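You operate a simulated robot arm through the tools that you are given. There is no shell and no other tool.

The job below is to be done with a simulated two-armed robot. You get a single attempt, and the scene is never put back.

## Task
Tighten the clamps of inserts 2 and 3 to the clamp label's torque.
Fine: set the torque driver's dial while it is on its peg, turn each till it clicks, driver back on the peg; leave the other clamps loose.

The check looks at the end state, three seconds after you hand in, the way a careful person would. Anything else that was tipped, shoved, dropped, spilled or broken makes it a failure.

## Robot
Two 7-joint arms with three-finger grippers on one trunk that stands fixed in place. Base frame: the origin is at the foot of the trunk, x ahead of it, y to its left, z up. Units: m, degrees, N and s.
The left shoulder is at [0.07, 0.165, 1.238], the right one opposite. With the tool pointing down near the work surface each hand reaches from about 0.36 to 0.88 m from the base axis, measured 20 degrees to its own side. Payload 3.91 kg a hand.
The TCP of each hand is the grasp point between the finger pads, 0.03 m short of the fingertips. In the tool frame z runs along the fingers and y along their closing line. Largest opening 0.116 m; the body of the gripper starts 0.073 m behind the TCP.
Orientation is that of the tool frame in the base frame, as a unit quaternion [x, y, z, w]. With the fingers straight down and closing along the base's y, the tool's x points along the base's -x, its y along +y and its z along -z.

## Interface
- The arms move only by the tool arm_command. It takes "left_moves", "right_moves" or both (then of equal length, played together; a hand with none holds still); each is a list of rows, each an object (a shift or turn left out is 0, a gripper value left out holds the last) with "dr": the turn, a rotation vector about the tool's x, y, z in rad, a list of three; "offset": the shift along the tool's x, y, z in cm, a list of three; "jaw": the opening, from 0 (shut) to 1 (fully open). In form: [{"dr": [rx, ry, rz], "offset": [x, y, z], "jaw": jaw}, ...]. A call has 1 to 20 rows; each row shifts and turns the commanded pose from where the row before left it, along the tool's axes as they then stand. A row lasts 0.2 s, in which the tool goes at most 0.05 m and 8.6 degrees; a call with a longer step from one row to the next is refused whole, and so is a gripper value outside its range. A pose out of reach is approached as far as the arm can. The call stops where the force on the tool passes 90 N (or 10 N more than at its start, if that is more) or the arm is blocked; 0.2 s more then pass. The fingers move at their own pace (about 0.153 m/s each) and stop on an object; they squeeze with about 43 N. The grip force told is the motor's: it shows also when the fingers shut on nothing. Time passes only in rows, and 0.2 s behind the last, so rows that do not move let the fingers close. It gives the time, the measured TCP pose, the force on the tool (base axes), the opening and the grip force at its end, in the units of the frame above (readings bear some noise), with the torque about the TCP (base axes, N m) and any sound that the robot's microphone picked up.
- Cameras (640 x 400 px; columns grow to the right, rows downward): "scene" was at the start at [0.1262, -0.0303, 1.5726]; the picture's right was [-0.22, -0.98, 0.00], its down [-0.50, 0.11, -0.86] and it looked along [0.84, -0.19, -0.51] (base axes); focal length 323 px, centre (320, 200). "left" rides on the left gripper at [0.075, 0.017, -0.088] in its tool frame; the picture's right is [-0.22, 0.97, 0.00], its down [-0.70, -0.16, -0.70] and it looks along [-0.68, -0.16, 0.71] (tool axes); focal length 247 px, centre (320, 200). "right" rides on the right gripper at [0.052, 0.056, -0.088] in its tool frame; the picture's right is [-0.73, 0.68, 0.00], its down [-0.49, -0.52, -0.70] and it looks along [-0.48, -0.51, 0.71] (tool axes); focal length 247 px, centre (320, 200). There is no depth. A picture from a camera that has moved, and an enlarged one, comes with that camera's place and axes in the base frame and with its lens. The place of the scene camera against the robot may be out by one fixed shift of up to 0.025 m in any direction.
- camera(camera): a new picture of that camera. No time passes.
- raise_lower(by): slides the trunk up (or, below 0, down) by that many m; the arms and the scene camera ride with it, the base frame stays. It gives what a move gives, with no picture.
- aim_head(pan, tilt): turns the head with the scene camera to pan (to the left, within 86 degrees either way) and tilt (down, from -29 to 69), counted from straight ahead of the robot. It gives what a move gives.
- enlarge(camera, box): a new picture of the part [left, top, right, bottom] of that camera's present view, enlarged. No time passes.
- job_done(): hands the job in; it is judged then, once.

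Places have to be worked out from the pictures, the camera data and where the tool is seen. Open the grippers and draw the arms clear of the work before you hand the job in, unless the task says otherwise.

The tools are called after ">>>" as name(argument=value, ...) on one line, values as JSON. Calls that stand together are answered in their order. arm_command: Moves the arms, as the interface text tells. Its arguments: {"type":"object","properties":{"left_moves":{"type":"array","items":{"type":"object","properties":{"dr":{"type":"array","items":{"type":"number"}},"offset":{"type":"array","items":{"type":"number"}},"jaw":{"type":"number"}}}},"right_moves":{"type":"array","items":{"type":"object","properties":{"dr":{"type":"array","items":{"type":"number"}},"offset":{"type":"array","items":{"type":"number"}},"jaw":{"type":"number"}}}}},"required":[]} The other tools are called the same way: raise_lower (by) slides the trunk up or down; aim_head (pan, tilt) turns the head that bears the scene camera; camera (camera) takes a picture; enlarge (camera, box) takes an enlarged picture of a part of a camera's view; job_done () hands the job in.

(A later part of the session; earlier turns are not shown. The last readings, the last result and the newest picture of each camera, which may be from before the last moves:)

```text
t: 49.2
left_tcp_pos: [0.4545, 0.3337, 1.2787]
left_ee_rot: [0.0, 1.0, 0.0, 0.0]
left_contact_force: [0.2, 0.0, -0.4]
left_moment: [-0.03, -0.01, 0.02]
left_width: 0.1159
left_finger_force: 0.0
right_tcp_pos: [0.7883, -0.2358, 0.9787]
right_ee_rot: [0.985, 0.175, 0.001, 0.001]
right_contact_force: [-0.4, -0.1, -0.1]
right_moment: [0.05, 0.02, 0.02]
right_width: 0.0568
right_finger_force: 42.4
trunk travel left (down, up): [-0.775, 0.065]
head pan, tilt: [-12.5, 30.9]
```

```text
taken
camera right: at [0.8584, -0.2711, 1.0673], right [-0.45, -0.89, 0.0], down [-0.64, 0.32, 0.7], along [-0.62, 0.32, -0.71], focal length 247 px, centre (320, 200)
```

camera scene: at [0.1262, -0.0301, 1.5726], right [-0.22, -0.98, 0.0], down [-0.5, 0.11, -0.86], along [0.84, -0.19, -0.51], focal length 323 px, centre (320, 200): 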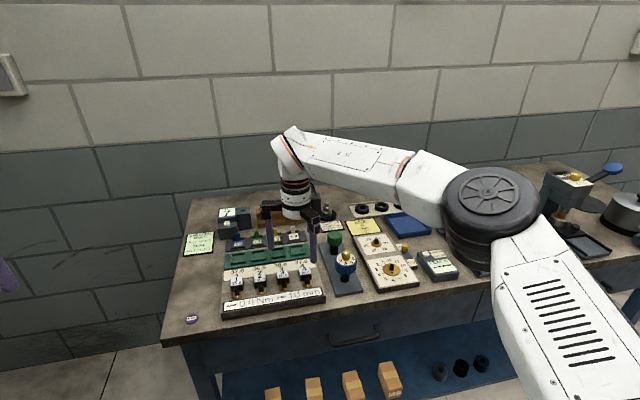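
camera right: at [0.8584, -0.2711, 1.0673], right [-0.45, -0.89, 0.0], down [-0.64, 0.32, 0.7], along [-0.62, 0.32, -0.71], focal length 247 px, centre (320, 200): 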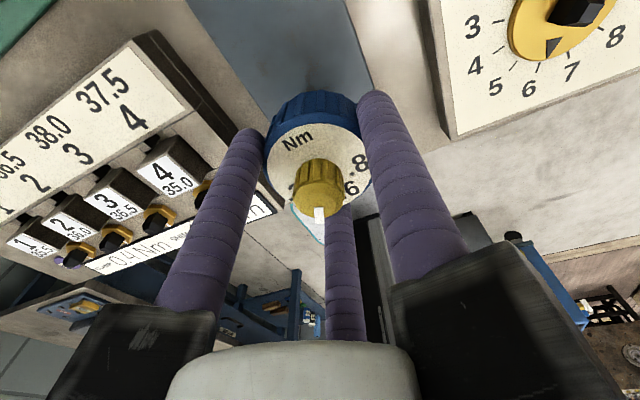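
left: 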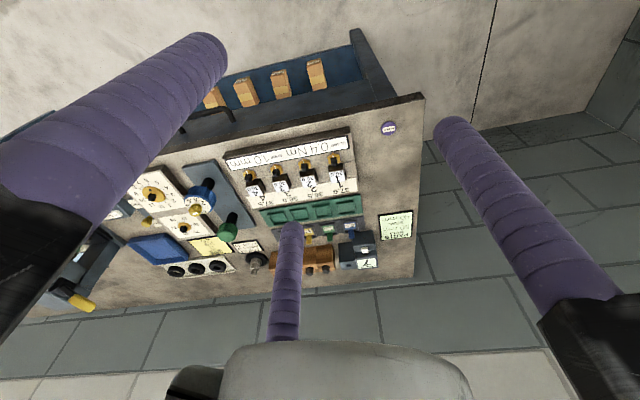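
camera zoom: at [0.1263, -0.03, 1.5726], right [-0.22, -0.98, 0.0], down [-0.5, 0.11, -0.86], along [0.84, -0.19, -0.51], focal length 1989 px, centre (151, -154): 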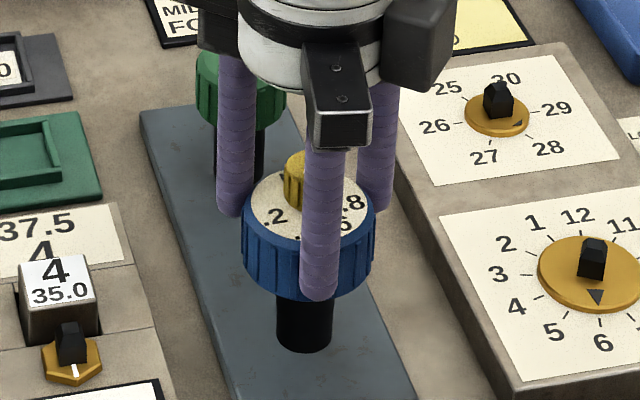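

Firm grip on the handle (5.7 cm), almost no side force. I lift straight up slowly off the peg.

>>> arm_command(right_moves=[{"offset": [0, 0, -1]}, {"offset": [0, 0, -1]}, {"offset": [0, 0, -1]}, {"offset": [0, 0, -1]}, {"offset": [0, 0, -1]}, {"offset": [0, 0, -1]}, {}])

>>> enlarge(camera="scene", box=[315, 205, 380, 290])

>>> enlarge(camera="right", box=[240, 60, 400, 240])

```text
t: 50.8
left_tcp_pos: [0.4557, 0.3336, 1.2785]
left_ee_rot: [0.0, 1.0, 0.0, 0.0]
left_contact_force: [-0.7, 0.0, 0.4]
left_moment: [0.0, -0.01, -0.01]
left_width: 0.116
left_finger_force: 0.1
right_tcp_pos: [0.7853, -0.2369, 1.0381]
right_ee_rot: [0.985, 0.174, 0.001, 0.001]
right_contact_force: [-0.7, 0.3, -0.9]
right_moment: [0.0, 0.02, 0.01]
right_width: 0.0464
right_finger_force: 0.0
trunk travel left (down, up): [-0.775, 0.065]
head pan, tilt: [-12.5, 30.9]
```

```text
4.71 times, centred on (348, 248) of scene
camera zoom: at [0.1262, -0.0302, 1.5726], right [-0.22, -0.98, 0.0], down [-0.5, 0.11, -0.86], along [0.84, -0.19, -0.51], focal length 1521 px, centre (191, -24)
```

zoom: 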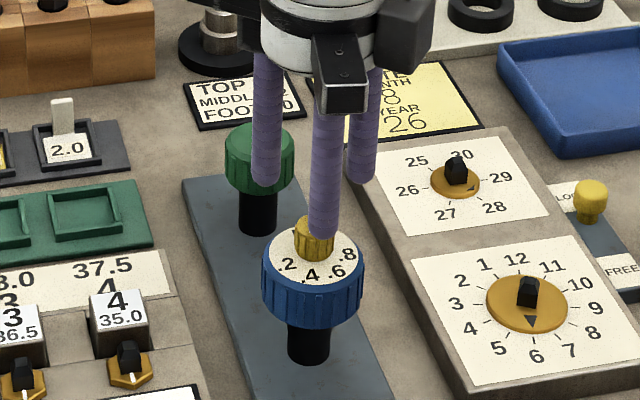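

```text
2.22 times, centred on (320, 150) of right
camera zoom: at [0.8564, -0.2712, 1.1267], right [-0.45, -0.89, 0.0], down [-0.64, 0.32, 0.7], along [-0.62, 0.32, -0.71], focal length 549 px, centre (320, 311)
```

zoom: 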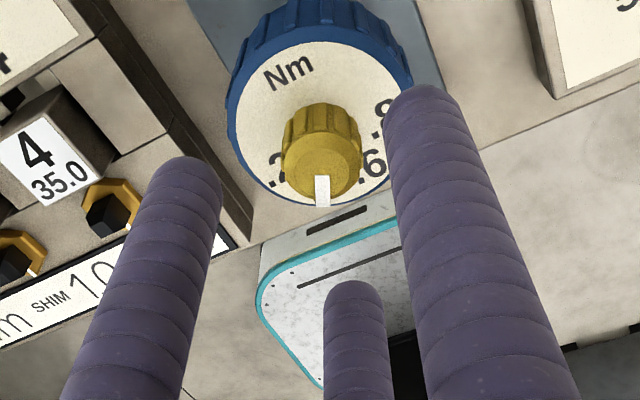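

The fingers slid up off the handle (width shows 4.6 cm) and the driver is still on its peg, standing as before. I check the dial setting, then will grip deeper so the pads at the TCP bear on the handle's mid-height.

>>> enlarge(camera="scene", box=[334, 244, 360, 272])

>>> enlarge(camera="right", box=[285, 55, 365, 155])

```text
14.29 times, centred on (347, 258) of scene
camera zoom: at [0.1262, -0.0302, 1.5726], right [-0.22, -0.98, 0.0], down [-0.5, 0.11, -0.86], along [0.84, -0.19, -0.51], focal length 4617 px, centre (-66, -629)
```

zoom: 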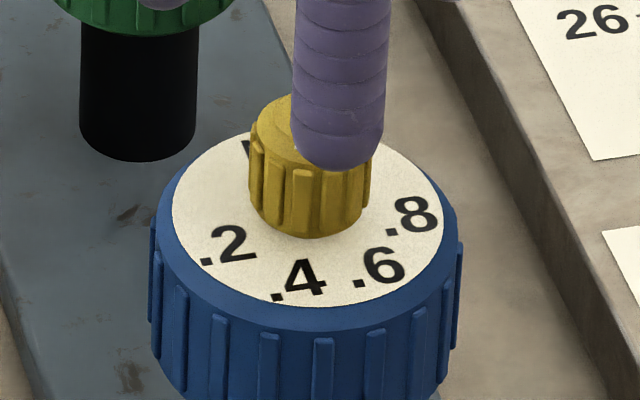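

```text
4.00 times, centred on (325, 105) of right
camera zoom: at [0.8564, -0.2712, 1.1267], right [-0.45, -0.89, 0.0], down [-0.64, 0.32, 0.7], along [-0.62, 0.32, -0.71], focal length 988 px, centre (300, 580)
```

zoom: 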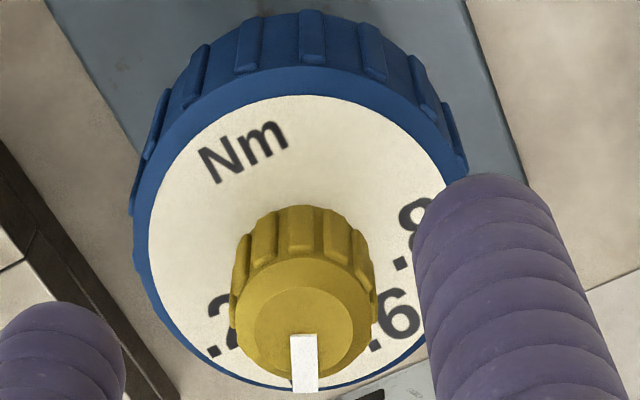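

The driver stands fine and the pointer still lines up. I open, descend deeper (TCP z≈0.957, tips well above the plate at ~0.89), and grip again with a lower jaw command.

>>> arm_command(right_moves=[{"jaw": 0.8}, {}, {"offset": [0, 0, 2]}, {"offset": [0, 0, 2]}, {"offset": [0, 0, 2]}, {"offset": [0, 0, 2.1]}, {}, {"jaw": 0.5}, {"jaw": 0.2}, {"jaw": 0.0}, {}, {}])

>>> enlarge(camera="scene", box=[320, 225, 375, 290])

```text
t: 53.4
left_tcp_pos: [0.4554, 0.3343, 1.2782]
left_ee_rot: [0.0, 1.0, 0.0, 0.001]
left_contact_force: [0.1, 1.0, 0.4]
left_moment: [-0.03, 0.0, -0.01]
left_width: 0.1161
left_finger_force: 0.1
right_tcp_pos: [0.7849, -0.2352, 0.9592]
right_ee_rot: [0.985, 0.175, 0.001, 0.0]
right_contact_force: [-1.4, -0.3, 1.1]
right_moment: [0.0, 0.05, 0.02]
right_width: 0.0567
right_finger_force: 42.7
trunk travel left (down, up): [-0.775, 0.065]
head pan, tilt: [-12.5, 30.9]
```

```text
6.15 times, centred on (348, 258) of scene
camera zoom: at [0.1258, -0.03, 1.5727], right [-0.22, -0.98, 0.0], down [-0.5, 0.11, -0.86], along [0.84, -0.19, -0.51], focal length 1989 px, centre (151, -154)
```

zoom: 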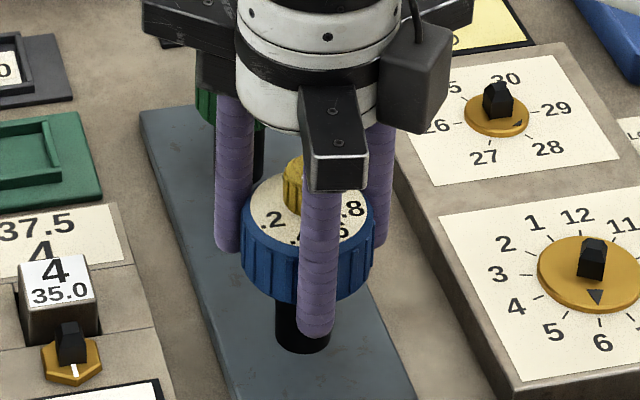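

Gripped deeper. I lift only 0.5 cm first and read the force and width.

>>> arm_command(right_moves=[{"offset": [0, 0, -0.25]}, {"offset": [0, 0, -0.25]}])

>>> enlarge(camera="scene", box=[320, 225, 375, 290])

```text
t: 54.0
left_tcp_pos: [0.4559, 0.3338, 1.2779]
left_ee_rot: [0.0, 1.0, 0.0, -0.001]
left_contact_force: [0.3, 0.2, 0.7]
left_moment: [-0.03, 0.03, 0.0]
left_width: 0.116
left_finger_force: 0.0
right_tcp_pos: [0.7846, -0.2342, 0.9626]
right_ee_rot: [0.985, 0.175, 0.0, 0.001]
right_contact_force: [-1.3, -0.2, -0.5]
right_moment: [-0.02, 0.02, 0.04]
right_width: 0.0566
right_finger_force: 43.2
trunk travel left (down, up): [-0.775, 0.065]
head pan, tilt: [-12.5, 30.9]
```

```text
6.15 times, centred on (348, 258) of scene
camera zoom: at [0.1261, -0.0301, 1.5726], right [-0.22, -0.98, 0.0], down [-0.5, 0.11, -0.86], along [0.84, -0.19, -0.51], focal length 1989 px, centre (151, -154)
```

zoom: 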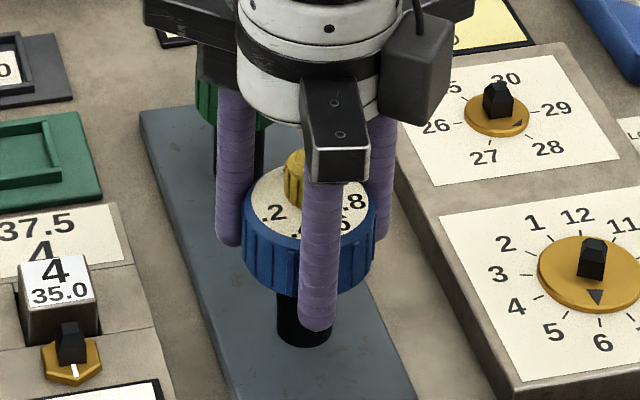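

The driver rises with the hand now. I continue lifting slowly.

>>> arm_command(right_moves=[{"offset": [0, 0, -0.6]}, {"offset": [0, 0, -0.6]}, {"offset": [0, 0, -0.6]}, {"offset": [0, 0, -0.6]}, {"offset": [0, 0, -0.6]}, {"offset": [0, 0, -0.6]}, {}])

>>> enlarge(camera="scene", box=[315, 205, 380, 290])

```text
t: 55.6
left_tcp_pos: [0.4557, 0.3341, 1.2781]
left_ee_rot: [0.0, 1.0, 0.0, -0.001]
left_contact_force: [-0.2, -0.7, -0.5]
left_moment: [-0.01, 0.0, 0.01]
left_width: 0.1161
left_finger_force: 0.1
right_tcp_pos: [0.7859, -0.2355, 0.9988]
right_ee_rot: [0.985, 0.174, 0.0, 0.0]
right_contact_force: [-0.5, 0.5, -1.8]
right_moment: [0.02, 0.04, 0.01]
right_width: 0.0569
right_finger_force: 43.0
trunk travel left (down, up): [-0.775, 0.065]
head pan, tilt: [-12.5, 30.9]
```

```text
4.71 times, centred on (348, 248) of scene
camera zoom: at [0.1265, -0.0302, 1.5726], right [-0.22, -0.98, 0.0], down [-0.5, 0.11, -0.86], along [0.84, -0.19, -0.51], focal length 1521 px, centre (191, -24)
```

zoom: 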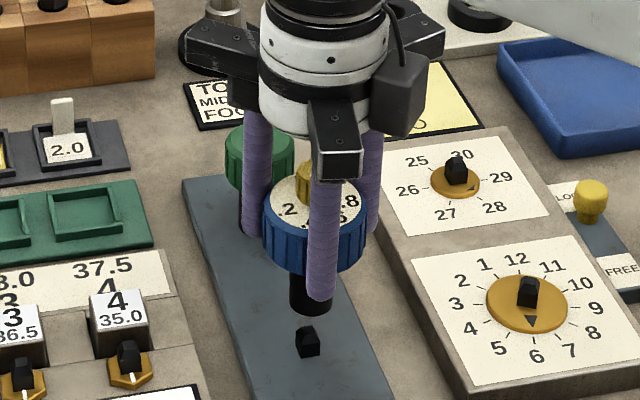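

The driver is off the peg (a square black post like the studs) and held firmly. I raise another 6 cm for clearance and look at the peg and the driver.

>>> arm_command(right_moves=[{"offset": [0, 0, -1.5]}, {"offset": [0, 0, -1.5]}, {"offset": [0, 0, -1.5]}, {"offset": [0, 0, -1.5]}, {}])

>>> enlarge(camera="scene", box=[310, 195, 385, 295])

>>> enlarge(camera="scene", box=[334, 255, 360, 283])

>>> camera(camera="right")

```text
t: 56.8
left_tcp_pos: [0.4566, 0.3335, 1.2784]
left_ee_rot: [0.0, 1.0, -0.001, 0.001]
left_contact_force: [-0.3, -0.4, -0.5]
left_moment: [0.0, 0.0, 0.01]
left_width: 0.116
left_finger_force: 0.0
right_tcp_pos: [0.7861, -0.2352, 1.0592]
right_ee_rot: [0.985, 0.174, -0.001, 0.001]
right_contact_force: [-0.6, -0.1, -2.7]
right_moment: [0.01, 0.0, 0.01]
right_width: 0.0568
right_finger_force: 43.0
trunk travel left (down, up): [-0.775, 0.065]
head pan, tilt: [-12.5, 30.9]
```

```text
4.00 times, centred on (348, 245) of scene
camera zoom: at [0.1268, -0.0303, 1.5726], right [-0.22, -0.98, 0.0], down [-0.5, 0.11, -0.86], along [0.84, -0.19, -0.51], focal length 1293 px, centre (210, 20)
```

zoom: 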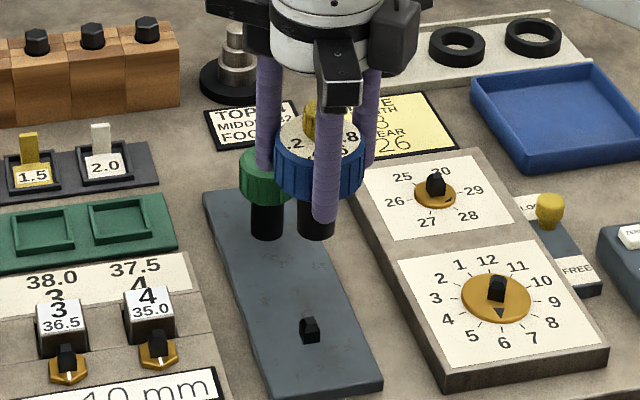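

```text
14.29 times, centred on (347, 269) of scene
camera zoom: at [0.1268, -0.0303, 1.5726], right [-0.22, -0.98, 0.0], down [-0.5, 0.11, -0.86], along [0.84, -0.19, -0.51], focal length 4617 px, centre (-66, -786)
```

zoom: 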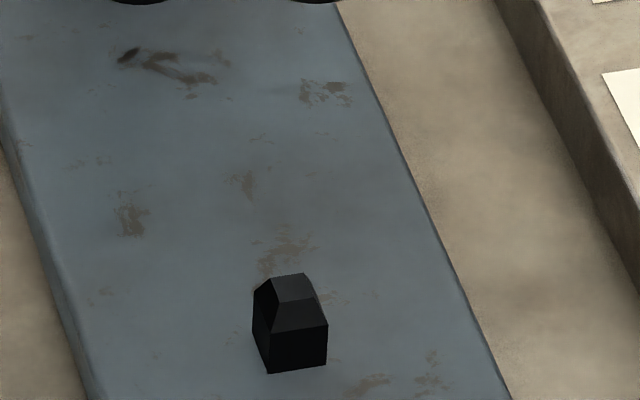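

```text
taken
camera right: at [0.8572, -0.2712, 1.1469], right [-0.45, -0.89, 0.0], down [-0.64, 0.32, 0.7], along [-0.62, 0.32, -0.71], focal length 247 px, centre (320, 200)
```

right: 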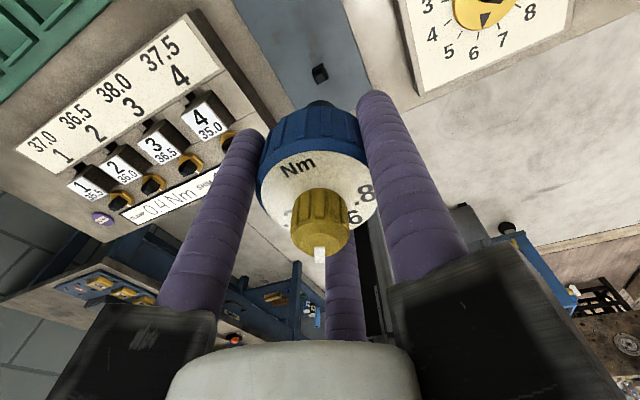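

Held cleanly; peg and stud geometry match (≈12.5 mm square posts, 18 mm tall), so seated on a stud the TCP should be about 2.1 cm higher than on the peg: z≈0.979. I carry the driver over clamp 3 at this height.

>>> arm_command(right_moves=[{"offset": [0.986, -3.364, 0]}, {"offset": [0.986, -3.364, 0]}, {"offset": [0.986, -3.364, 0]}, {"offset": [0.986, -3.364, 0]}, {"offset": [0.986, -3.364, 0]}, {"dr": [0, 0, 0.04]}, {}, {}])

>>> camera(camera="right")

>>> enlarge(camera="scene", box=[245, 210, 325, 310])

```text
t: 58.6
left_tcp_pos: [0.4544, 0.3345, 1.2785]
left_ee_rot: [0.0, 1.0, 0.0, -0.001]
left_contact_force: [-0.6, -1.1, 0.4]
left_moment: [0.0, 0.05, 0.03]
left_width: 0.116
left_finger_force: 0.0
right_tcp_pos: [0.7739, -0.0594, 1.0575]
right_ee_rot: [0.988, 0.154, 0.0, 0.0]
right_contact_force: [0.3, -0.3, -2.1]
right_moment: [-0.01, -0.02, 0.0]
right_width: 0.0568
right_finger_force: 42.7
trunk travel left (down, up): [-0.775, 0.065]
head pan, tilt: [-12.5, 30.9]
```

```text
taken
camera right: at [0.8439, -0.0983, 1.1471], right [-0.49, -0.87, 0.0], down [-0.62, 0.35, 0.7], along [-0.61, 0.34, -0.71], focal length 247 px, centre (320, 200)
```

right: 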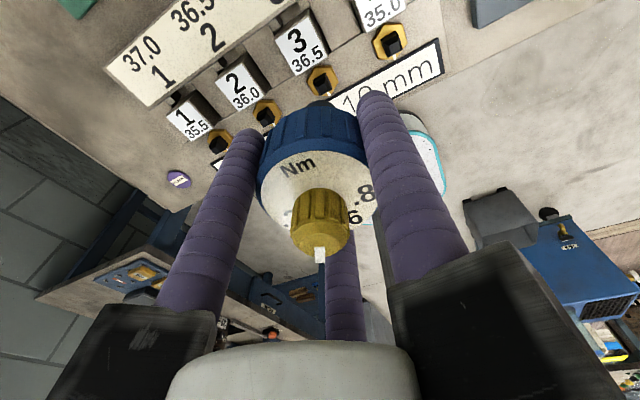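

```text
4.00 times, centred on (285, 260) of scene
camera zoom: at [0.1265, -0.0295, 1.5726], right [-0.22, -0.98, 0.0], down [-0.5, 0.11, -0.86], along [0.84, -0.19, -0.51], focal length 1293 px, centre (460, -40)
```

zoom: 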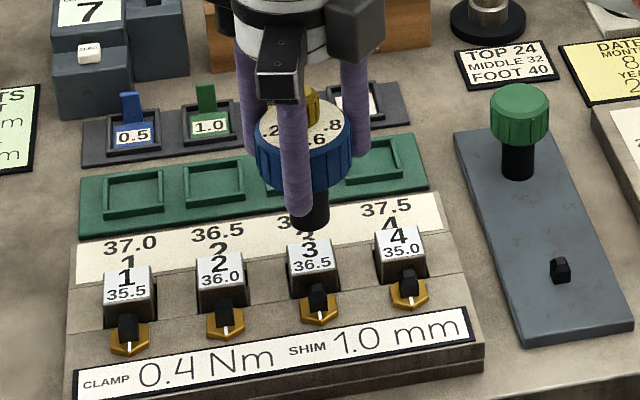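

Roughly lined up over clamp 3. I zoom to check the shank bottom against the stud more precisely.

>>> enlarge(camera="scene", box=[268, 240, 304, 296])

>>> enlarge(camera="right", box=[270, 40, 370, 140])

```text
7.14 times, centred on (286, 268) of scene
camera zoom: at [0.1265, -0.0295, 1.5726], right [-0.22, -0.98, 0.0], down [-0.5, 0.11, -0.86], along [0.84, -0.19, -0.51], focal length 2309 px, centre (563, -286)
```

zoom: 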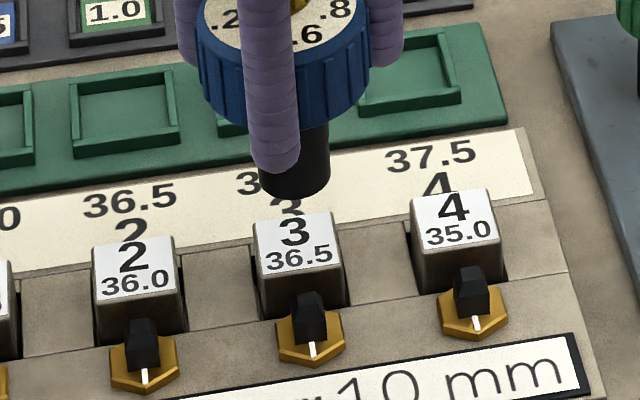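

```text
4.00 times, centred on (320, 90) of right
camera zoom: at [0.8439, -0.0983, 1.1471], right [-0.49, -0.87, 0.0], down [-0.62, 0.35, 0.7], along [-0.61, 0.34, -0.71], focal length 988 px, centre (320, 640)
```

zoom: 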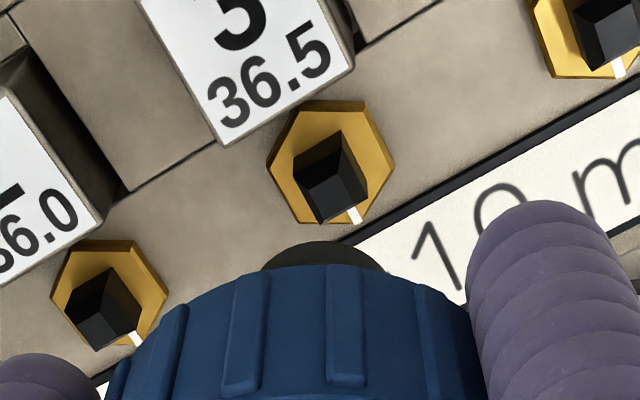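

Using the tool-frame geometry from both views, the stud sits about 4 mm nearer the robot than the driver axis. I shift by (-4.3, -1.3) mm and lower 4.5 cm, leaving about 1.3 cm before contact, then re-check.

>>> arm_command(right_moves=[{"offset": [-0.45, 0, 0]}, {"offset": [0, 0, 1.5]}, {"offset": [0, 0, 1.5]}, {"offset": [0, 0, 1.5]}, {}, {}])

>>> enlarge(camera="scene", box=[268, 245, 304, 301])

>>> camera(camera="right")

```text
t: 60.0
left_tcp_pos: [0.4562, 0.3344, 1.2791]
left_ee_rot: [0.001, 1.0, 0.0, 0.0]
left_contact_force: [0.4, -0.4, -0.4]
left_moment: [-0.01, -0.02, 0.04]
left_width: 0.1159
left_finger_force: 0.0
right_tcp_pos: [0.7714, -0.0619, 1.0133]
right_ee_rot: [0.988, 0.154, -0.001, 0.0]
right_contact_force: [-0.5, 0.6, -1.0]
right_moment: [-0.01, -0.01, 0.0]
right_width: 0.0566
right_finger_force: 42.5
trunk travel left (down, up): [-0.775, 0.065]
head pan, tilt: [-12.5, 30.9]
```

```text
7.14 times, centred on (286, 273) of scene
camera zoom: at [0.1264, -0.0302, 1.5726], right [-0.22, -0.98, 0.0], down [-0.5, 0.11, -0.86], along [0.84, -0.19, -0.51], focal length 2309 px, centre (563, -321)
```

zoom: 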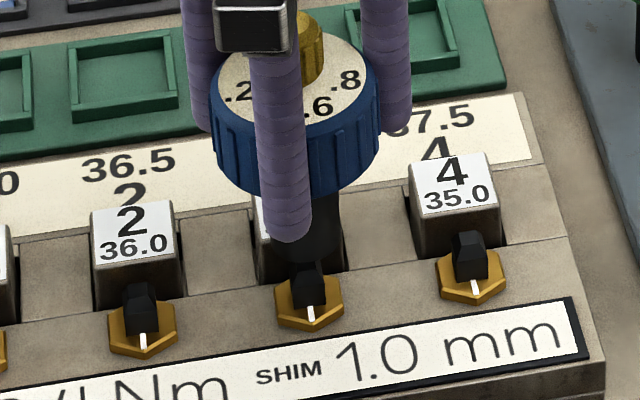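

```text
taken
camera right: at [0.8407, -0.0999, 1.1019], right [-0.49, -0.87, 0.0], down [-0.62, 0.35, 0.7], along [-0.61, 0.34, -0.71], focal length 247 px, centre (320, 200)
```

right: 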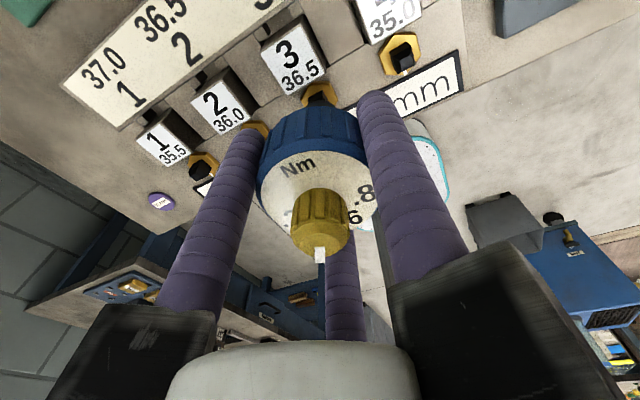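

Near the stud now. I zoom closely on the shank/stud gap.

>>> enlarge(camera="scene", box=[278, 268, 300, 294])

>>> enlarge(camera="right", box=[285, 60, 365, 140])

```text
15.38 times, centred on (289, 281) of scene
camera zoom: at [0.1264, -0.0302, 1.5726], right [-0.22, -0.98, 0.0], down [-0.5, 0.11, -0.86], along [0.84, -0.19, -0.51], focal length 4973 px, centre (797, -1046)
```

zoom: 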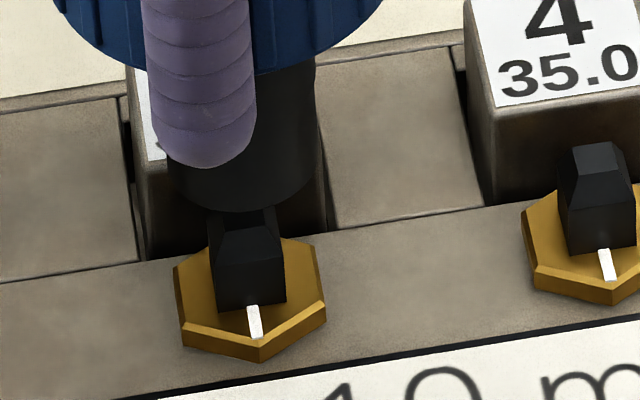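

```text
5.00 times, centred on (325, 100) of right
camera zoom: at [0.8407, -0.0999, 1.1019], right [-0.49, -0.87, 0.0], down [-0.62, 0.35, 0.7], along [-0.61, 0.34, -0.71], focal length 1235 px, centre (295, 700)
```

zoom: 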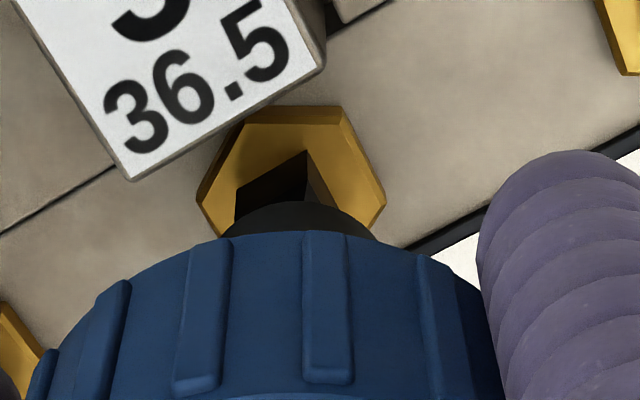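

Alignment looks within about 1 mm in both views. I lower gently 1.8 cm, which should begin engagement, and read the force.

>>> arm_command(right_moves=[{"offset": [0, 0, 0.4]}, {"offset": [0, 0, 0.4]}, {"offset": [0, 0, 0.4]}, {"offset": [0, 0, 0.3]}, {"offset": [0, 0, 0.3]}, {}])

>>> enlarge(camera="scene", box=[278, 268, 300, 294])

```text
t: 61.4
left_tcp_pos: [0.4546, 0.3347, 1.2778]
left_ee_rot: [0.0, 1.0, 0.0, 0.0]
left_contact_force: [-0.6, 0.2, 0.1]
left_moment: [0.06, -0.02, -0.03]
left_width: 0.116
left_finger_force: 0.2
right_tcp_pos: [0.7714, -0.0623, 0.9962]
right_ee_rot: [0.988, 0.154, 0.0, 0.001]
right_contact_force: [-0.7, 0.2, -2.6]
right_moment: [0.05, -0.02, 0.0]
right_width: 0.0567
right_finger_force: 43.0
trunk travel left (down, up): [-0.775, 0.065]
head pan, tilt: [-12.5, 30.9]
```

```text
15.38 times, centred on (289, 281) of scene
camera zoom: at [0.1264, -0.03, 1.5726], right [-0.22, -0.98, 0.0], down [-0.5, 0.11, -0.86], along [0.84, -0.19, -0.51], focal length 4973 px, centre (797, -1046)
```

zoom: 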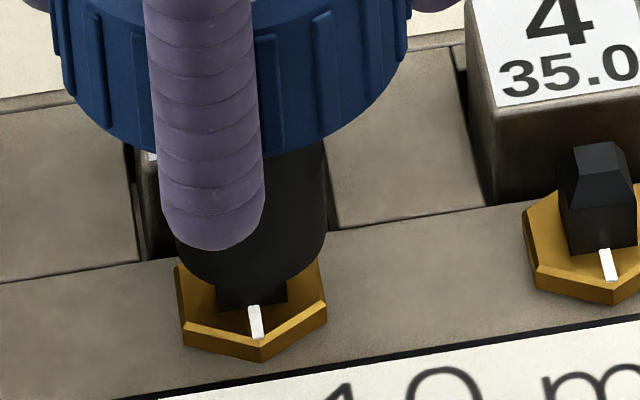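

Still only the driver's weight on the sensor and the shank is sliding over the stud. I continue down in small steps to seat it (expected TCP z≈0.979).

>>> arm_command(right_moves=[{"offset": [0, 0, 0.3]}, {"offset": [0, 0, 0.3]}, {"offset": [0, 0, 0.3]}, {"offset": [0, 0, 0.3]}, {}])

>>> enlarge(camera="scene", box=[278, 268, 300, 294])

```text
t: 62.6
left_tcp_pos: [0.455, 0.3357, 1.2785]
left_ee_rot: [-0.001, 1.0, -0.001, 0.0]
left_contact_force: [-0.7, -0.3, 0.3]
left_moment: [0.01, 0.0, -0.01]
left_width: 0.1162
left_finger_force: 0.1
right_tcp_pos: [0.7708, -0.0626, 0.9835]
right_ee_rot: [0.988, 0.155, -0.001, 0.0]
right_contact_force: [6.6, 2.9, 0.8]
right_moment: [0.23, -0.39, 0.0]
right_width: 0.0565
right_finger_force: 43.2
trunk travel left (down, up): [-0.775, 0.065]
head pan, tilt: [-12.5, 30.9]
```

```text
15.38 times, centred on (289, 281) of scene
camera zoom: at [0.1272, -0.0295, 1.5726], right [-0.22, -0.98, 0.0], down [-0.5, 0.11, -0.86], along [0.84, -0.19, -0.51], focal length 4973 px, centre (797, -1046)
```

zoom: 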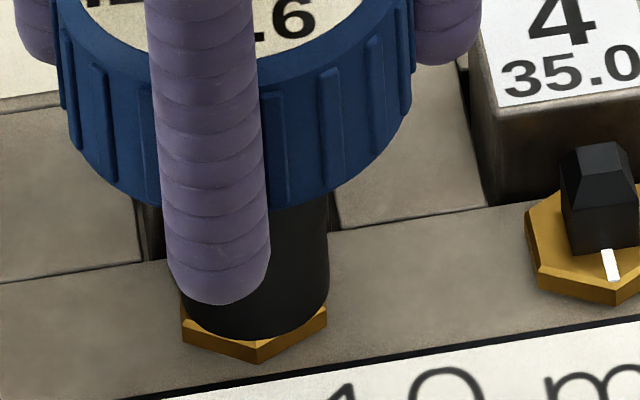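

The socket is over the stud with a small side force (+6.6, +2.9 N), so the axis is slightly too near; I shift ~1 mm to relieve it and lower 2–3 mm more to seat.

>>> arm_command(right_moves=[{"offset": [0.1, -0.02, 0]}, {"offset": [0, 0, 0.2]}, {"offset": [0, 0, 0.2]}, {}])

>>> enlarge(camera="scene", box=[278, 268, 300, 294])

```text
t: 63.6
left_tcp_pos: [0.4527, 0.3352, 1.2803]
left_ee_rot: [0.0, 1.0, 0.0, 0.002]
left_contact_force: [0.7, 0.1, -0.2]
left_moment: [-0.03, -0.01, 0.02]
left_width: 0.1162
left_finger_force: 0.0
right_tcp_pos: [0.7711, -0.0612, 0.982]
right_ee_rot: [0.988, 0.154, 0.003, 0.0]
right_contact_force: [7.0, -0.4, 26.1]
right_moment: [-0.01, -0.15, 0.0]
right_width: 0.0568
right_finger_force: 43.0
trunk travel left (down, up): [-0.775, 0.065]
head pan, tilt: [-12.5, 30.9]
```

```text
15.38 times, centred on (289, 281) of scene
camera zoom: at [0.1231, -0.03, 1.5732], right [-0.22, -0.98, 0.0], down [-0.5, 0.11, -0.86], along [0.84, -0.19, -0.51], focal length 4973 px, centre (797, -1046)
```

zoom: 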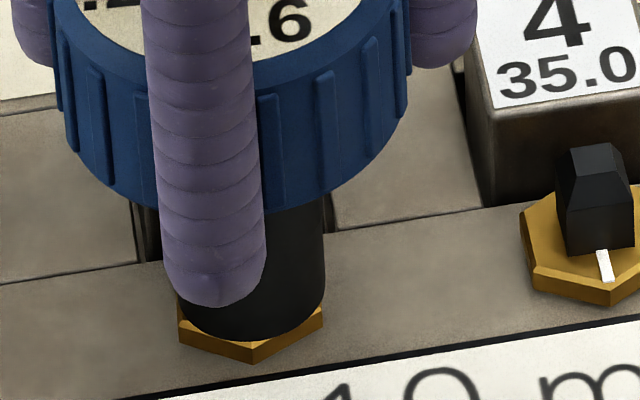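

Bottomed out on the stud (26 N up at z≈0.982), so it's seated. I ease the pressure by ~2 mm, then begin turning clockwise while listening for a click.

>>> arm_command(right_moves=[{"offset": [0.05, 0, -0.2]}, {}])

>>> arm_command(right_moves=[{"dr": [0, 0, 0.1]}, {"dr": [0, 0, 0.1]}, {"dr": [0, 0, 0.1]}, {}])

>>> enlarge(camera="scene", box=[268, 250, 310, 300])

```text
t: 64.2
left_tcp_pos: [0.4539, 0.3337, 1.2801]
left_ee_rot: [0.0, 1.0, 0.0, 0.001]
left_contact_force: [0.0, 0.1, -0.2]
left_moment: [-0.04, -0.01, 0.01]
left_width: 0.1158
left_finger_force: 0.0
right_tcp_pos: [0.7713, -0.0619, 0.9832]
right_ee_rot: [0.988, 0.155, 0.001, 0.001]
right_contact_force: [7.0, -1.2, 23.1]
right_moment: [-0.03, -0.32, 0.01]
right_width: 0.0569
right_finger_force: 43.1
trunk travel left (down, up): [-0.775, 0.065]
head pan, tilt: [-12.5, 30.9]
```

```text
t: 65.2
left_tcp_pos: [0.4526, 0.3343, 1.2788]
left_ee_rot: [0.001, 1.0, 0.001, 0.001]
left_contact_force: [-0.5, 0.0, -1.2]
left_moment: [0.01, -0.01, 0.0]
left_width: 0.1157
left_finger_force: 0.1
right_tcp_pos: [0.771, -0.0606, 0.9824]
right_ee_rot: [1.0, 0.004, 0.001, 0.001]
right_contact_force: [5.7, -0.5, 22.3]
right_moment: [0.02, -0.25, 0.01]
right_width: 0.0566
right_finger_force: 42.9
trunk travel left (down, up): [-0.775, 0.065]
head pan, tilt: [-12.5, 30.9]
```

```text
8.00 times, centred on (289, 275) of scene
camera zoom: at [0.1238, -0.0299, 1.5729], right [-0.22, -0.98, 0.0], down [-0.5, 0.11, -0.86], along [0.84, -0.19, -0.51], focal length 2586 px, centre (568, -400)
```

zoom: 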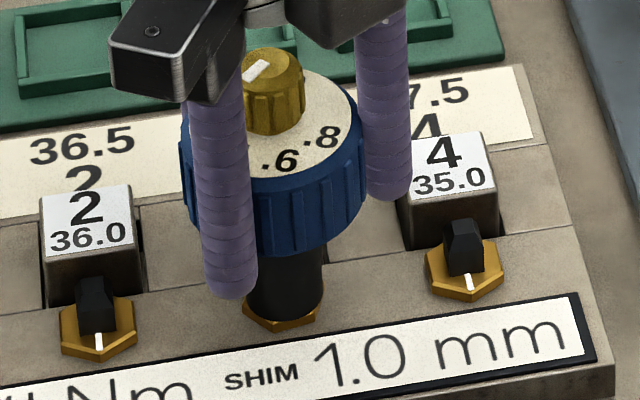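

The driver and clamp turn freely so far (no torque yet, no sound). I ease a little more pressure and continue clockwise.

>>> arm_command(right_moves=[{"offset": [0, 0, -0.1]}, {"dr": [0, 0, 0.12]}, {"dr": [0, 0, 0.12]}, {"dr": [0, 0, 0.12]}, {"dr": [0, 0, 0.12]}, {}])

>>> enlarge(camera="scene", box=[268, 250, 310, 300])

```text
t: 66.6
left_tcp_pos: [0.4545, 0.3361, 1.2782]
left_ee_rot: [0.0, 1.0, 0.0, 0.001]
left_contact_force: [-0.2, 0.1, -0.3]
left_moment: [0.02, 0.02, -0.02]
left_width: 0.116
left_finger_force: 0.1
right_tcp_pos: [0.7698, -0.0609, 0.9817]
right_ee_rot: [0.972, -0.235, 0.001, 0.0]
right_contact_force: [4.7, 1.2, 14.0]
right_moment: [0.2, -0.19, -0.01]
right_width: 0.0566
right_finger_force: 42.8
trunk travel left (down, up): [-0.775, 0.065]
head pan, tilt: [-12.5, 30.9]
```

```text
8.00 times, centred on (289, 275) of scene
camera zoom: at [0.1247, -0.0298, 1.5728], right [-0.22, -0.98, 0.0], down [-0.5, 0.11, -0.86], along [0.84, -0.19, -0.51], focal length 2586 px, centre (568, -400)
```

zoom: 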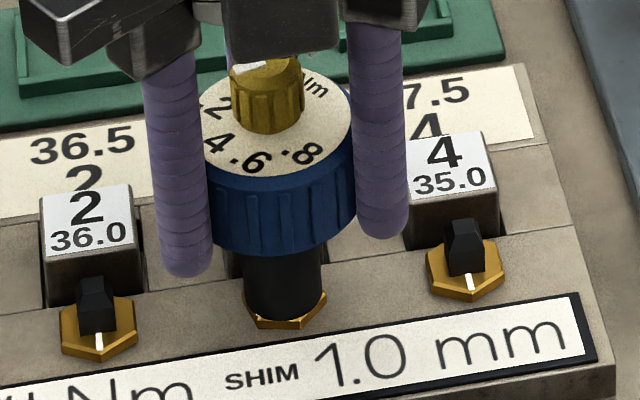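

Rotated 45° so far, clamp following, no click. I continue clockwise.

>>> arm_command(right_moves=[{"dr": [0, 0, 0.12]}, {"dr": [0, 0, 0.12]}, {"dr": [0, 0, 0.12]}, {"dr": [0, 0, 0.12]}, {"dr": [0, 0, 0.12]}, {}])

>>> enlarge(camera="scene", box=[268, 250, 310, 300])

```text
t: 68.0
left_tcp_pos: [0.4548, 0.3341, 1.2793]
left_ee_rot: [0.0, 1.0, -0.001, 0.0]
left_contact_force: [0.7, -0.3, 0.8]
left_moment: [0.02, -0.03, -0.01]
left_width: 0.116
left_finger_force: 0.1
right_tcp_pos: [0.772, -0.0608, 0.9827]
right_ee_rot: [0.86, -0.51, 0.001, 0.001]
right_contact_force: [5.8, 0.4, 13.7]
right_moment: [0.16, -0.3, 0.07]
right_width: 0.0569
right_finger_force: 43.0
trunk travel left (down, up): [-0.775, 0.065]
head pan, tilt: [-12.5, 30.9]
```

```text
8.00 times, centred on (289, 275) of scene
camera zoom: at [0.1251, -0.0299, 1.5728], right [-0.22, -0.98, 0.0], down [-0.5, 0.11, -0.86], along [0.84, -0.19, -0.51], focal length 2586 px, centre (568, -400)
```

zoom: 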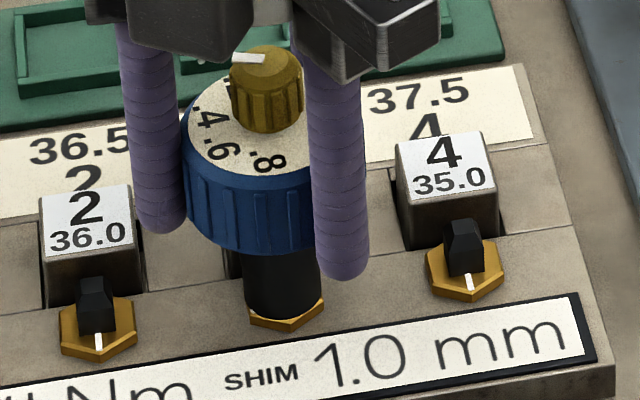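

Total ≈79° turned; a slight resisting moment (0.07) begins. I go on in smaller steps listening for the click.

>>> arm_command(right_moves=[{"dr": [0, 0, 0.1]}, {"dr": [0, 0, 0.1]}, {"dr": [0, 0, 0.1]}, {}])

```text
t: 69.0
left_tcp_pos: [0.4547, 0.3342, 1.2794]
left_ee_rot: [0.0, 1.0, 0.001, 0.001]
left_contact_force: [0.3, 0.1, 0.2]
left_moment: [0.0, 0.01, -0.05]
left_width: 0.1159
left_finger_force: 0.1
right_tcp_pos: [0.7721, -0.0615, 0.9828]
right_ee_rot: [0.774, -0.634, 0.0, 0.0]
right_contact_force: [4.6, 0.3, 11.8]
right_moment: [0.17, -0.3, 0.1]
right_width: 0.0569
right_finger_force: 43.5
trunk travel left (down, up): [-0.775, 0.065]
head pan, tilt: [-12.5, 30.9]
```

Resistance is building (0.10 N·m at ≈97°). I continue.

>>> arm_command(right_moves=[{"dr": [0, 0, 0.1]}, {"dr": [0, 0, 0.1]}, {"dr": [0, 0, 0.1]}, {}])

>>> enlarge(camera="scene", box=[268, 250, 310, 300])

```text
t: 70.0
left_tcp_pos: [0.4544, 0.3346, 1.2788]
left_ee_rot: [0.0, 1.0, 0.0, 0.001]
left_contact_force: [-0.5, 0.3, -0.1]
left_moment: [-0.04, -0.01, -0.02]
left_width: 0.1161
left_finger_force: 0.0
right_tcp_pos: [0.7712, -0.0615, 0.983]
right_ee_rot: [-0.67, 0.742, 0.0, 0.0]
right_contact_force: [3.9, 1.0, 8.8]
right_moment: [0.2, -0.17, 0.12]
right_width: 0.0567
right_finger_force: 43.1
trunk travel left (down, up): [-0.775, 0.065]
head pan, tilt: [-12.5, 30.9]
```

```text
8.00 times, centred on (289, 275) of scene
camera zoom: at [0.1254, -0.0297, 1.5727], right [-0.22, -0.98, 0.0], down [-0.5, 0.11, -0.86], along [0.84, -0.19, -0.51], focal length 2586 px, centre (568, -400)
```

zoom: 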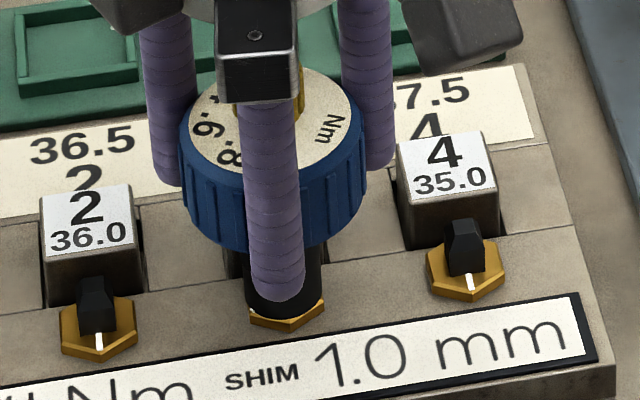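

113° turned, torque ≈0.12 and rising steadily. I continue; if the wrist runs out I'll re-grip.

>>> arm_command(right_moves=[{"dr": [0, 0, 0.1]}, {"dr": [0, 0, 0.1]}, {"dr": [0, 0, 0.1]}, {"dr": [0, 0, 0.1]}, {}])

```text
t: 71.2
left_tcp_pos: [0.4538, 0.3344, 1.2801]
left_ee_rot: [0.0, 1.0, 0.0, 0.001]
left_contact_force: [-0.6, 1.1, 0.1]
left_moment: [0.02, 0.01, 0.0]
left_width: 0.1161
left_finger_force: 0.1
right_tcp_pos: [0.772, -0.0613, 0.981]
right_ee_rot: [-0.51, 0.86, -0.001, 0.001]
right_contact_force: [-0.7, 1.8, 10.4]
right_moment: [0.25, 0.08, 0.13]
right_width: 0.0566
right_finger_force: 42.9
trunk travel left (down, up): [-0.775, 0.065]
head pan, tilt: [-12.5, 30.9]
```

136° turned, torque ≈0.13. Continuing.

>>> arm_command(right_moves=[{"dr": [0, 0, 0.1]}, {"dr": [0, 0, 0.1]}, {"dr": [0, 0, 0.1]}, {"dr": [0, 0, 0.1]}, {}])

>>> enlarge(camera="scene", box=[268, 250, 310, 300])

```text
t: 72.4
left_tcp_pos: [0.4545, 0.3356, 1.2797]
left_ee_rot: [0.0, 1.0, 0.0, 0.001]
left_contact_force: [-0.5, -0.1, -0.4]
left_moment: [-0.02, -0.02, -0.02]
left_width: 0.116
left_finger_force: 0.1
right_tcp_pos: [0.7714, -0.0606, 0.9825]
right_ee_rot: [-0.329, 0.944, -0.001, 0.0]
right_contact_force: [0.9, 2.6, 6.5]
right_moment: [0.26, -0.02, 0.15]
right_width: 0.0566
right_finger_force: 43.0
trunk travel left (down, up): [-0.775, 0.065]
head pan, tilt: [-12.5, 30.9]
```

```text
8.00 times, centred on (289, 275) of scene
camera zoom: at [0.1253, -0.0294, 1.5727], right [-0.22, -0.98, 0.0], down [-0.5, 0.11, -0.86], along [0.84, -0.19, -0.51], focal length 2586 px, centre (568, -400)
```

zoom: 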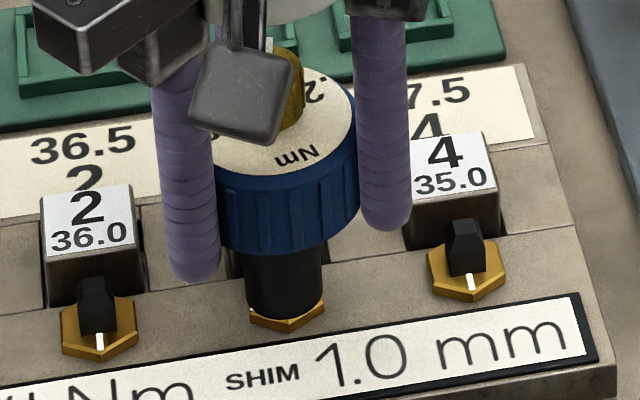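

159° turned, torque 0.15. I check closely whether the gold hex is still rotating by comparing zooms before and after another step.

>>> enlarge(camera="scene", box=[278, 276, 300, 294])

>>> arm_command(right_moves=[{"dr": [0, 0, 0.1]}, {"dr": [0, 0, 0.1]}, {"dr": [0, 0, 0.1]}, {}])

>>> enlarge(camera="scene", box=[278, 276, 300, 294])

```text
16.00 times, centred on (289, 285) of scene
camera zoom: at [0.1253, -0.0294, 1.5727], right [-0.22, -0.98, 0.0], down [-0.5, 0.11, -0.86], along [0.84, -0.19, -0.51], focal length 5172 px, centre (816, -1160)
```

zoom: 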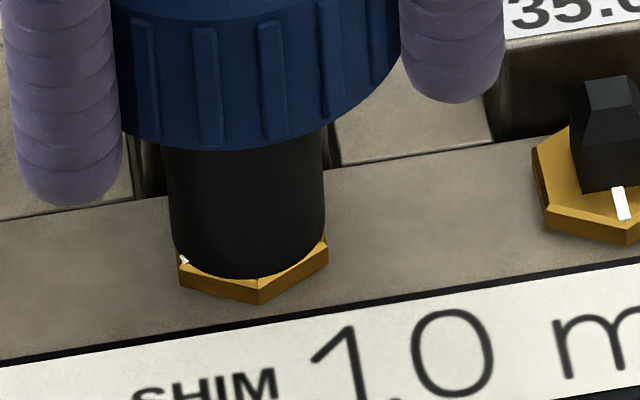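

```text
t: 73.4
left_tcp_pos: [0.4538, 0.3346, 1.2794]
left_ee_rot: [0.0, 1.0, 0.0, 0.001]
left_contact_force: [0.3, 0.0, -0.4]
left_moment: [-0.02, 0.03, 0.0]
left_width: 0.1158
left_finger_force: 0.1
right_tcp_pos: [0.7707, -0.0615, 0.9822]
right_ee_rot: [-0.183, 0.983, -0.001, 0.0]
right_contact_force: [1.7, 1.5, 8.6]
right_moment: [0.11, -0.01, 0.12]
right_width: 0.0568
right_finger_force: 43.2
trunk travel left (down, up): [-0.775, 0.065]
head pan, tilt: [-12.5, 30.9]
```

```text
16.00 times, centred on (289, 285) of scene
camera zoom: at [0.125, -0.0298, 1.5728], right [-0.22, -0.98, 0.0], down [-0.5, 0.11, -0.86], along [0.84, -0.19, -0.51], focal length 5172 px, centre (816, -1160)
```

zoom: 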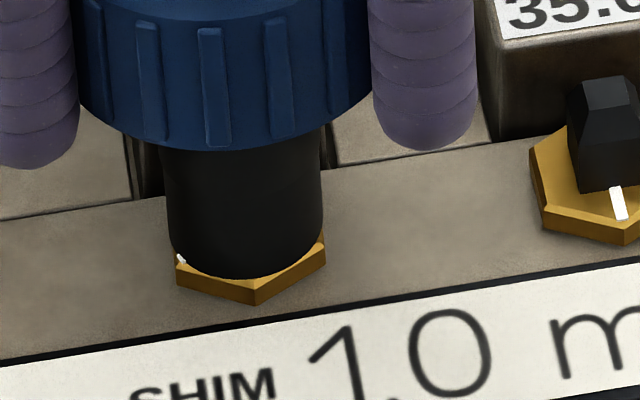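

The white line on clamp 3's hex stays fixed (~60° from start) while the handle keeps turning with ~0.13 N·m: something slips without a click. I check the dial pointer against the labels.

>>> enlarge(camera="right", box=[240, 60, 400, 260])

>>> enlarge(camera="scene", box=[270, 245, 310, 285])

```text
2.00 times, centred on (320, 160) of right
camera zoom: at [0.7044, -0.0283, 1.0711], right [0.44, 0.9, 0.0], down [0.64, -0.31, 0.7], along [0.63, -0.31, -0.71], focal length 494 px, centre (320, 280)
```

zoom: 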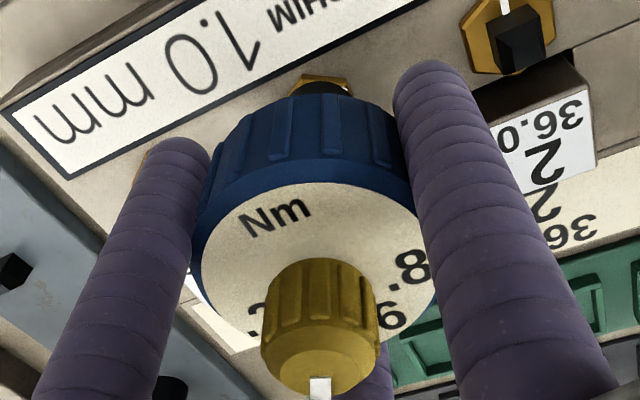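

```text
10.00 times, centred on (290, 265) of scene
camera zoom: at [0.125, -0.0298, 1.5728], right [-0.22, -0.98, 0.0], down [-0.5, 0.11, -0.86], along [0.84, -0.19, -0.51], focal length 3232 px, centre (620, -450)
```

zoom: 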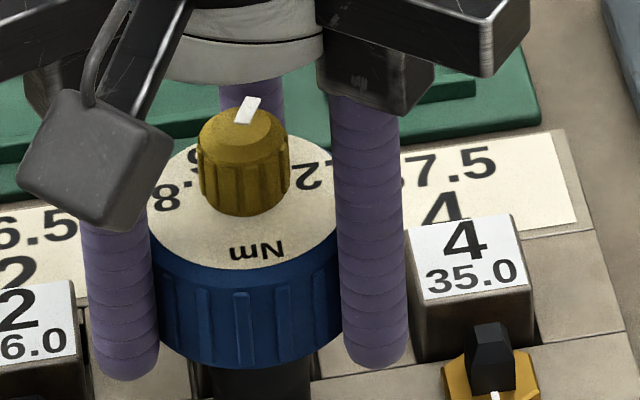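

The dial is still at .4 and the hand isn't slipping on the handle; the hex has turned ~56° and stopped. I try a faster clockwise turn to see whether the torque climbs to a click.

>>> arm_command(right_moves=[{"dr": [0, 0, 0.145]}, {"dr": [0, 0, 0.145]}, {"dr": [0, 0, 0.145]}])

>>> enlarge(camera="scene", box=[278, 276, 300, 294])

>>> enlarge(camera="scene", box=[265, 240, 315, 300])

```text
t: 74.0
left_tcp_pos: [0.4552, 0.3332, 1.2781]
left_ee_rot: [0.001, 1.0, 0.001, 0.0]
left_contact_force: [-0.8, 0.4, 1.2]
left_moment: [0.03, -0.01, -0.02]
left_width: 0.1159
left_finger_force: 0.1
right_tcp_pos: [0.7566, -0.0659, 0.9604]
right_ee_rot: [-0.069, 0.997, -0.007, -0.035]
right_contact_force: [11.4, 6.5, 9.5]
right_moment: [0.4, -0.13, 0.0]
right_width: 0.062
right_finger_force: 43.6
trunk travel left (down, up): [-0.775, 0.065]
head pan, tilt: [-12.5, 30.9]
stopped in row 2 (right hand): the force on the tool passed its limit at 137 N (the readings are from after the stop); the commanded pose is now the measured one
```

```text
16.00 times, centred on (289, 285) of scene
camera zoom: at [0.1268, -0.0304, 1.5722], right [-0.22, -0.98, 0.0], down [-0.5, 0.11, -0.86], along [0.84, -0.19, -0.51], focal length 5172 px, centre (816, -1160)
```

zoom: 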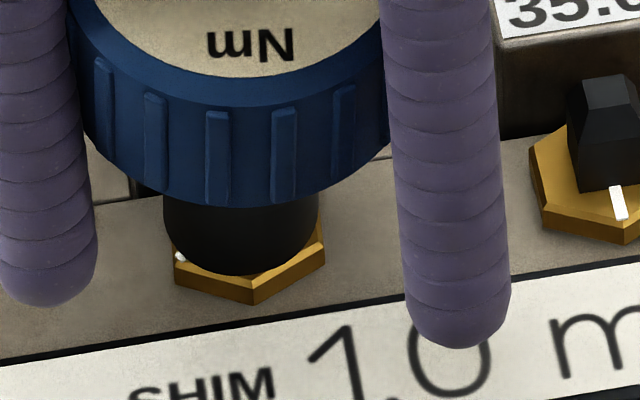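

```text
6.67 times, centred on (290, 270) of scene
camera zoom: at [0.1268, -0.0304, 1.5722], right [-0.22, -0.98, 0.0], down [-0.5, 0.11, -0.86], along [0.84, -0.19, -0.51], focal length 2155 px, centre (520, -267)
```

zoom: 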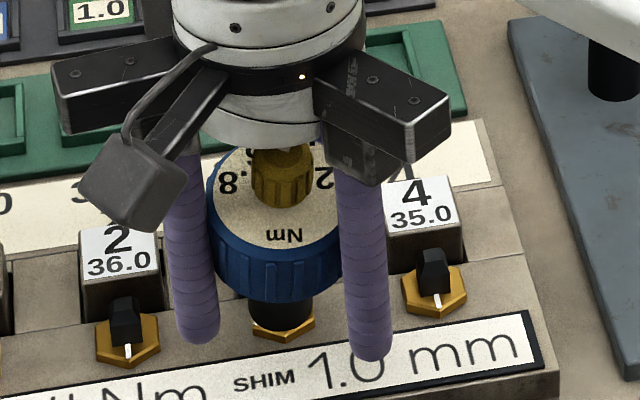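

The wrist neared its joint limit and the hand lurched (2 cm down, 1.5 cm toward the robot, ~4° tilt); the driver is still standing on the stud. I stop, and gently open the fingers to release the strain, then look.

>>> arm_command(right_moves=[{"jaw": 0.6}, {"jaw": 0.72}, {}])

>>> enlarge(camera="scene", box=[255, 235, 325, 305])

>>> camera(camera="right")

```text
t: 74.8
left_tcp_pos: [0.4557, 0.3342, 1.2791]
left_ee_rot: [0.0, 1.0, 0.0, 0.001]
left_contact_force: [-0.5, 0.7, 0.1]
left_moment: [0.02, -0.01, -0.02]
left_width: 0.1158
left_finger_force: 0.1
right_tcp_pos: [0.7542, -0.067, 0.9585]
right_ee_rot: [-0.067, 0.997, -0.007, -0.038]
right_contact_force: [0.4, 0.4, 0.8]
right_moment: [0.0, 0.0, -0.02]
right_width: 0.0839
right_finger_force: 0.0
trunk travel left (down, up): [-0.775, 0.065]
head pan, tilt: [-12.5, 30.9]
```

```text
5.71 times, centred on (290, 270) of scene
camera zoom: at [0.126, -0.03, 1.5726], right [-0.22, -0.98, 0.0], down [-0.5, 0.11, -0.86], along [0.84, -0.19, -0.51], focal length 1847 px, centre (491, -200)
```

zoom: 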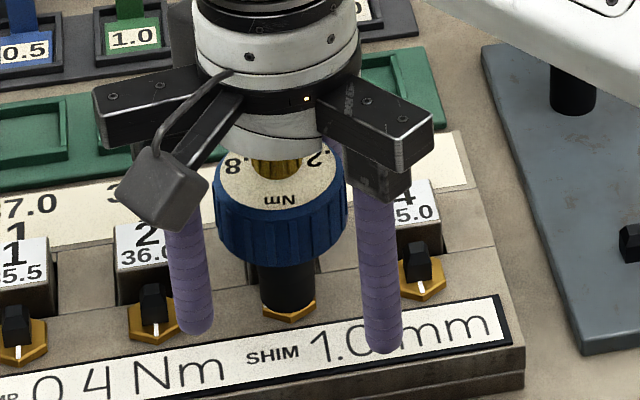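

```text
taken
camera right: at [0.7046, -0.0173, 1.0506], right [0.63, 0.77, -0.06], down [0.6, -0.44, 0.67], along [0.49, -0.46, -0.74], focal length 247 px, centre (320, 200)
```

right: 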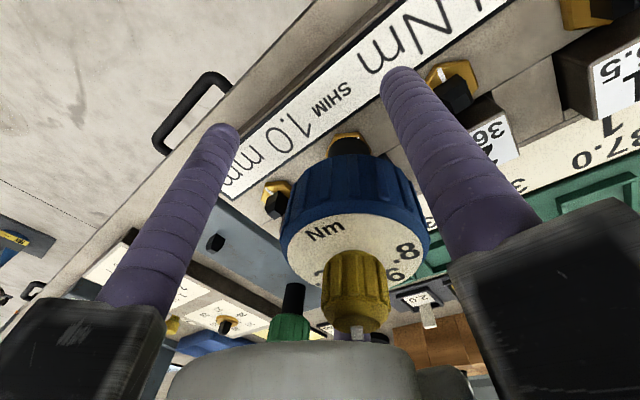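

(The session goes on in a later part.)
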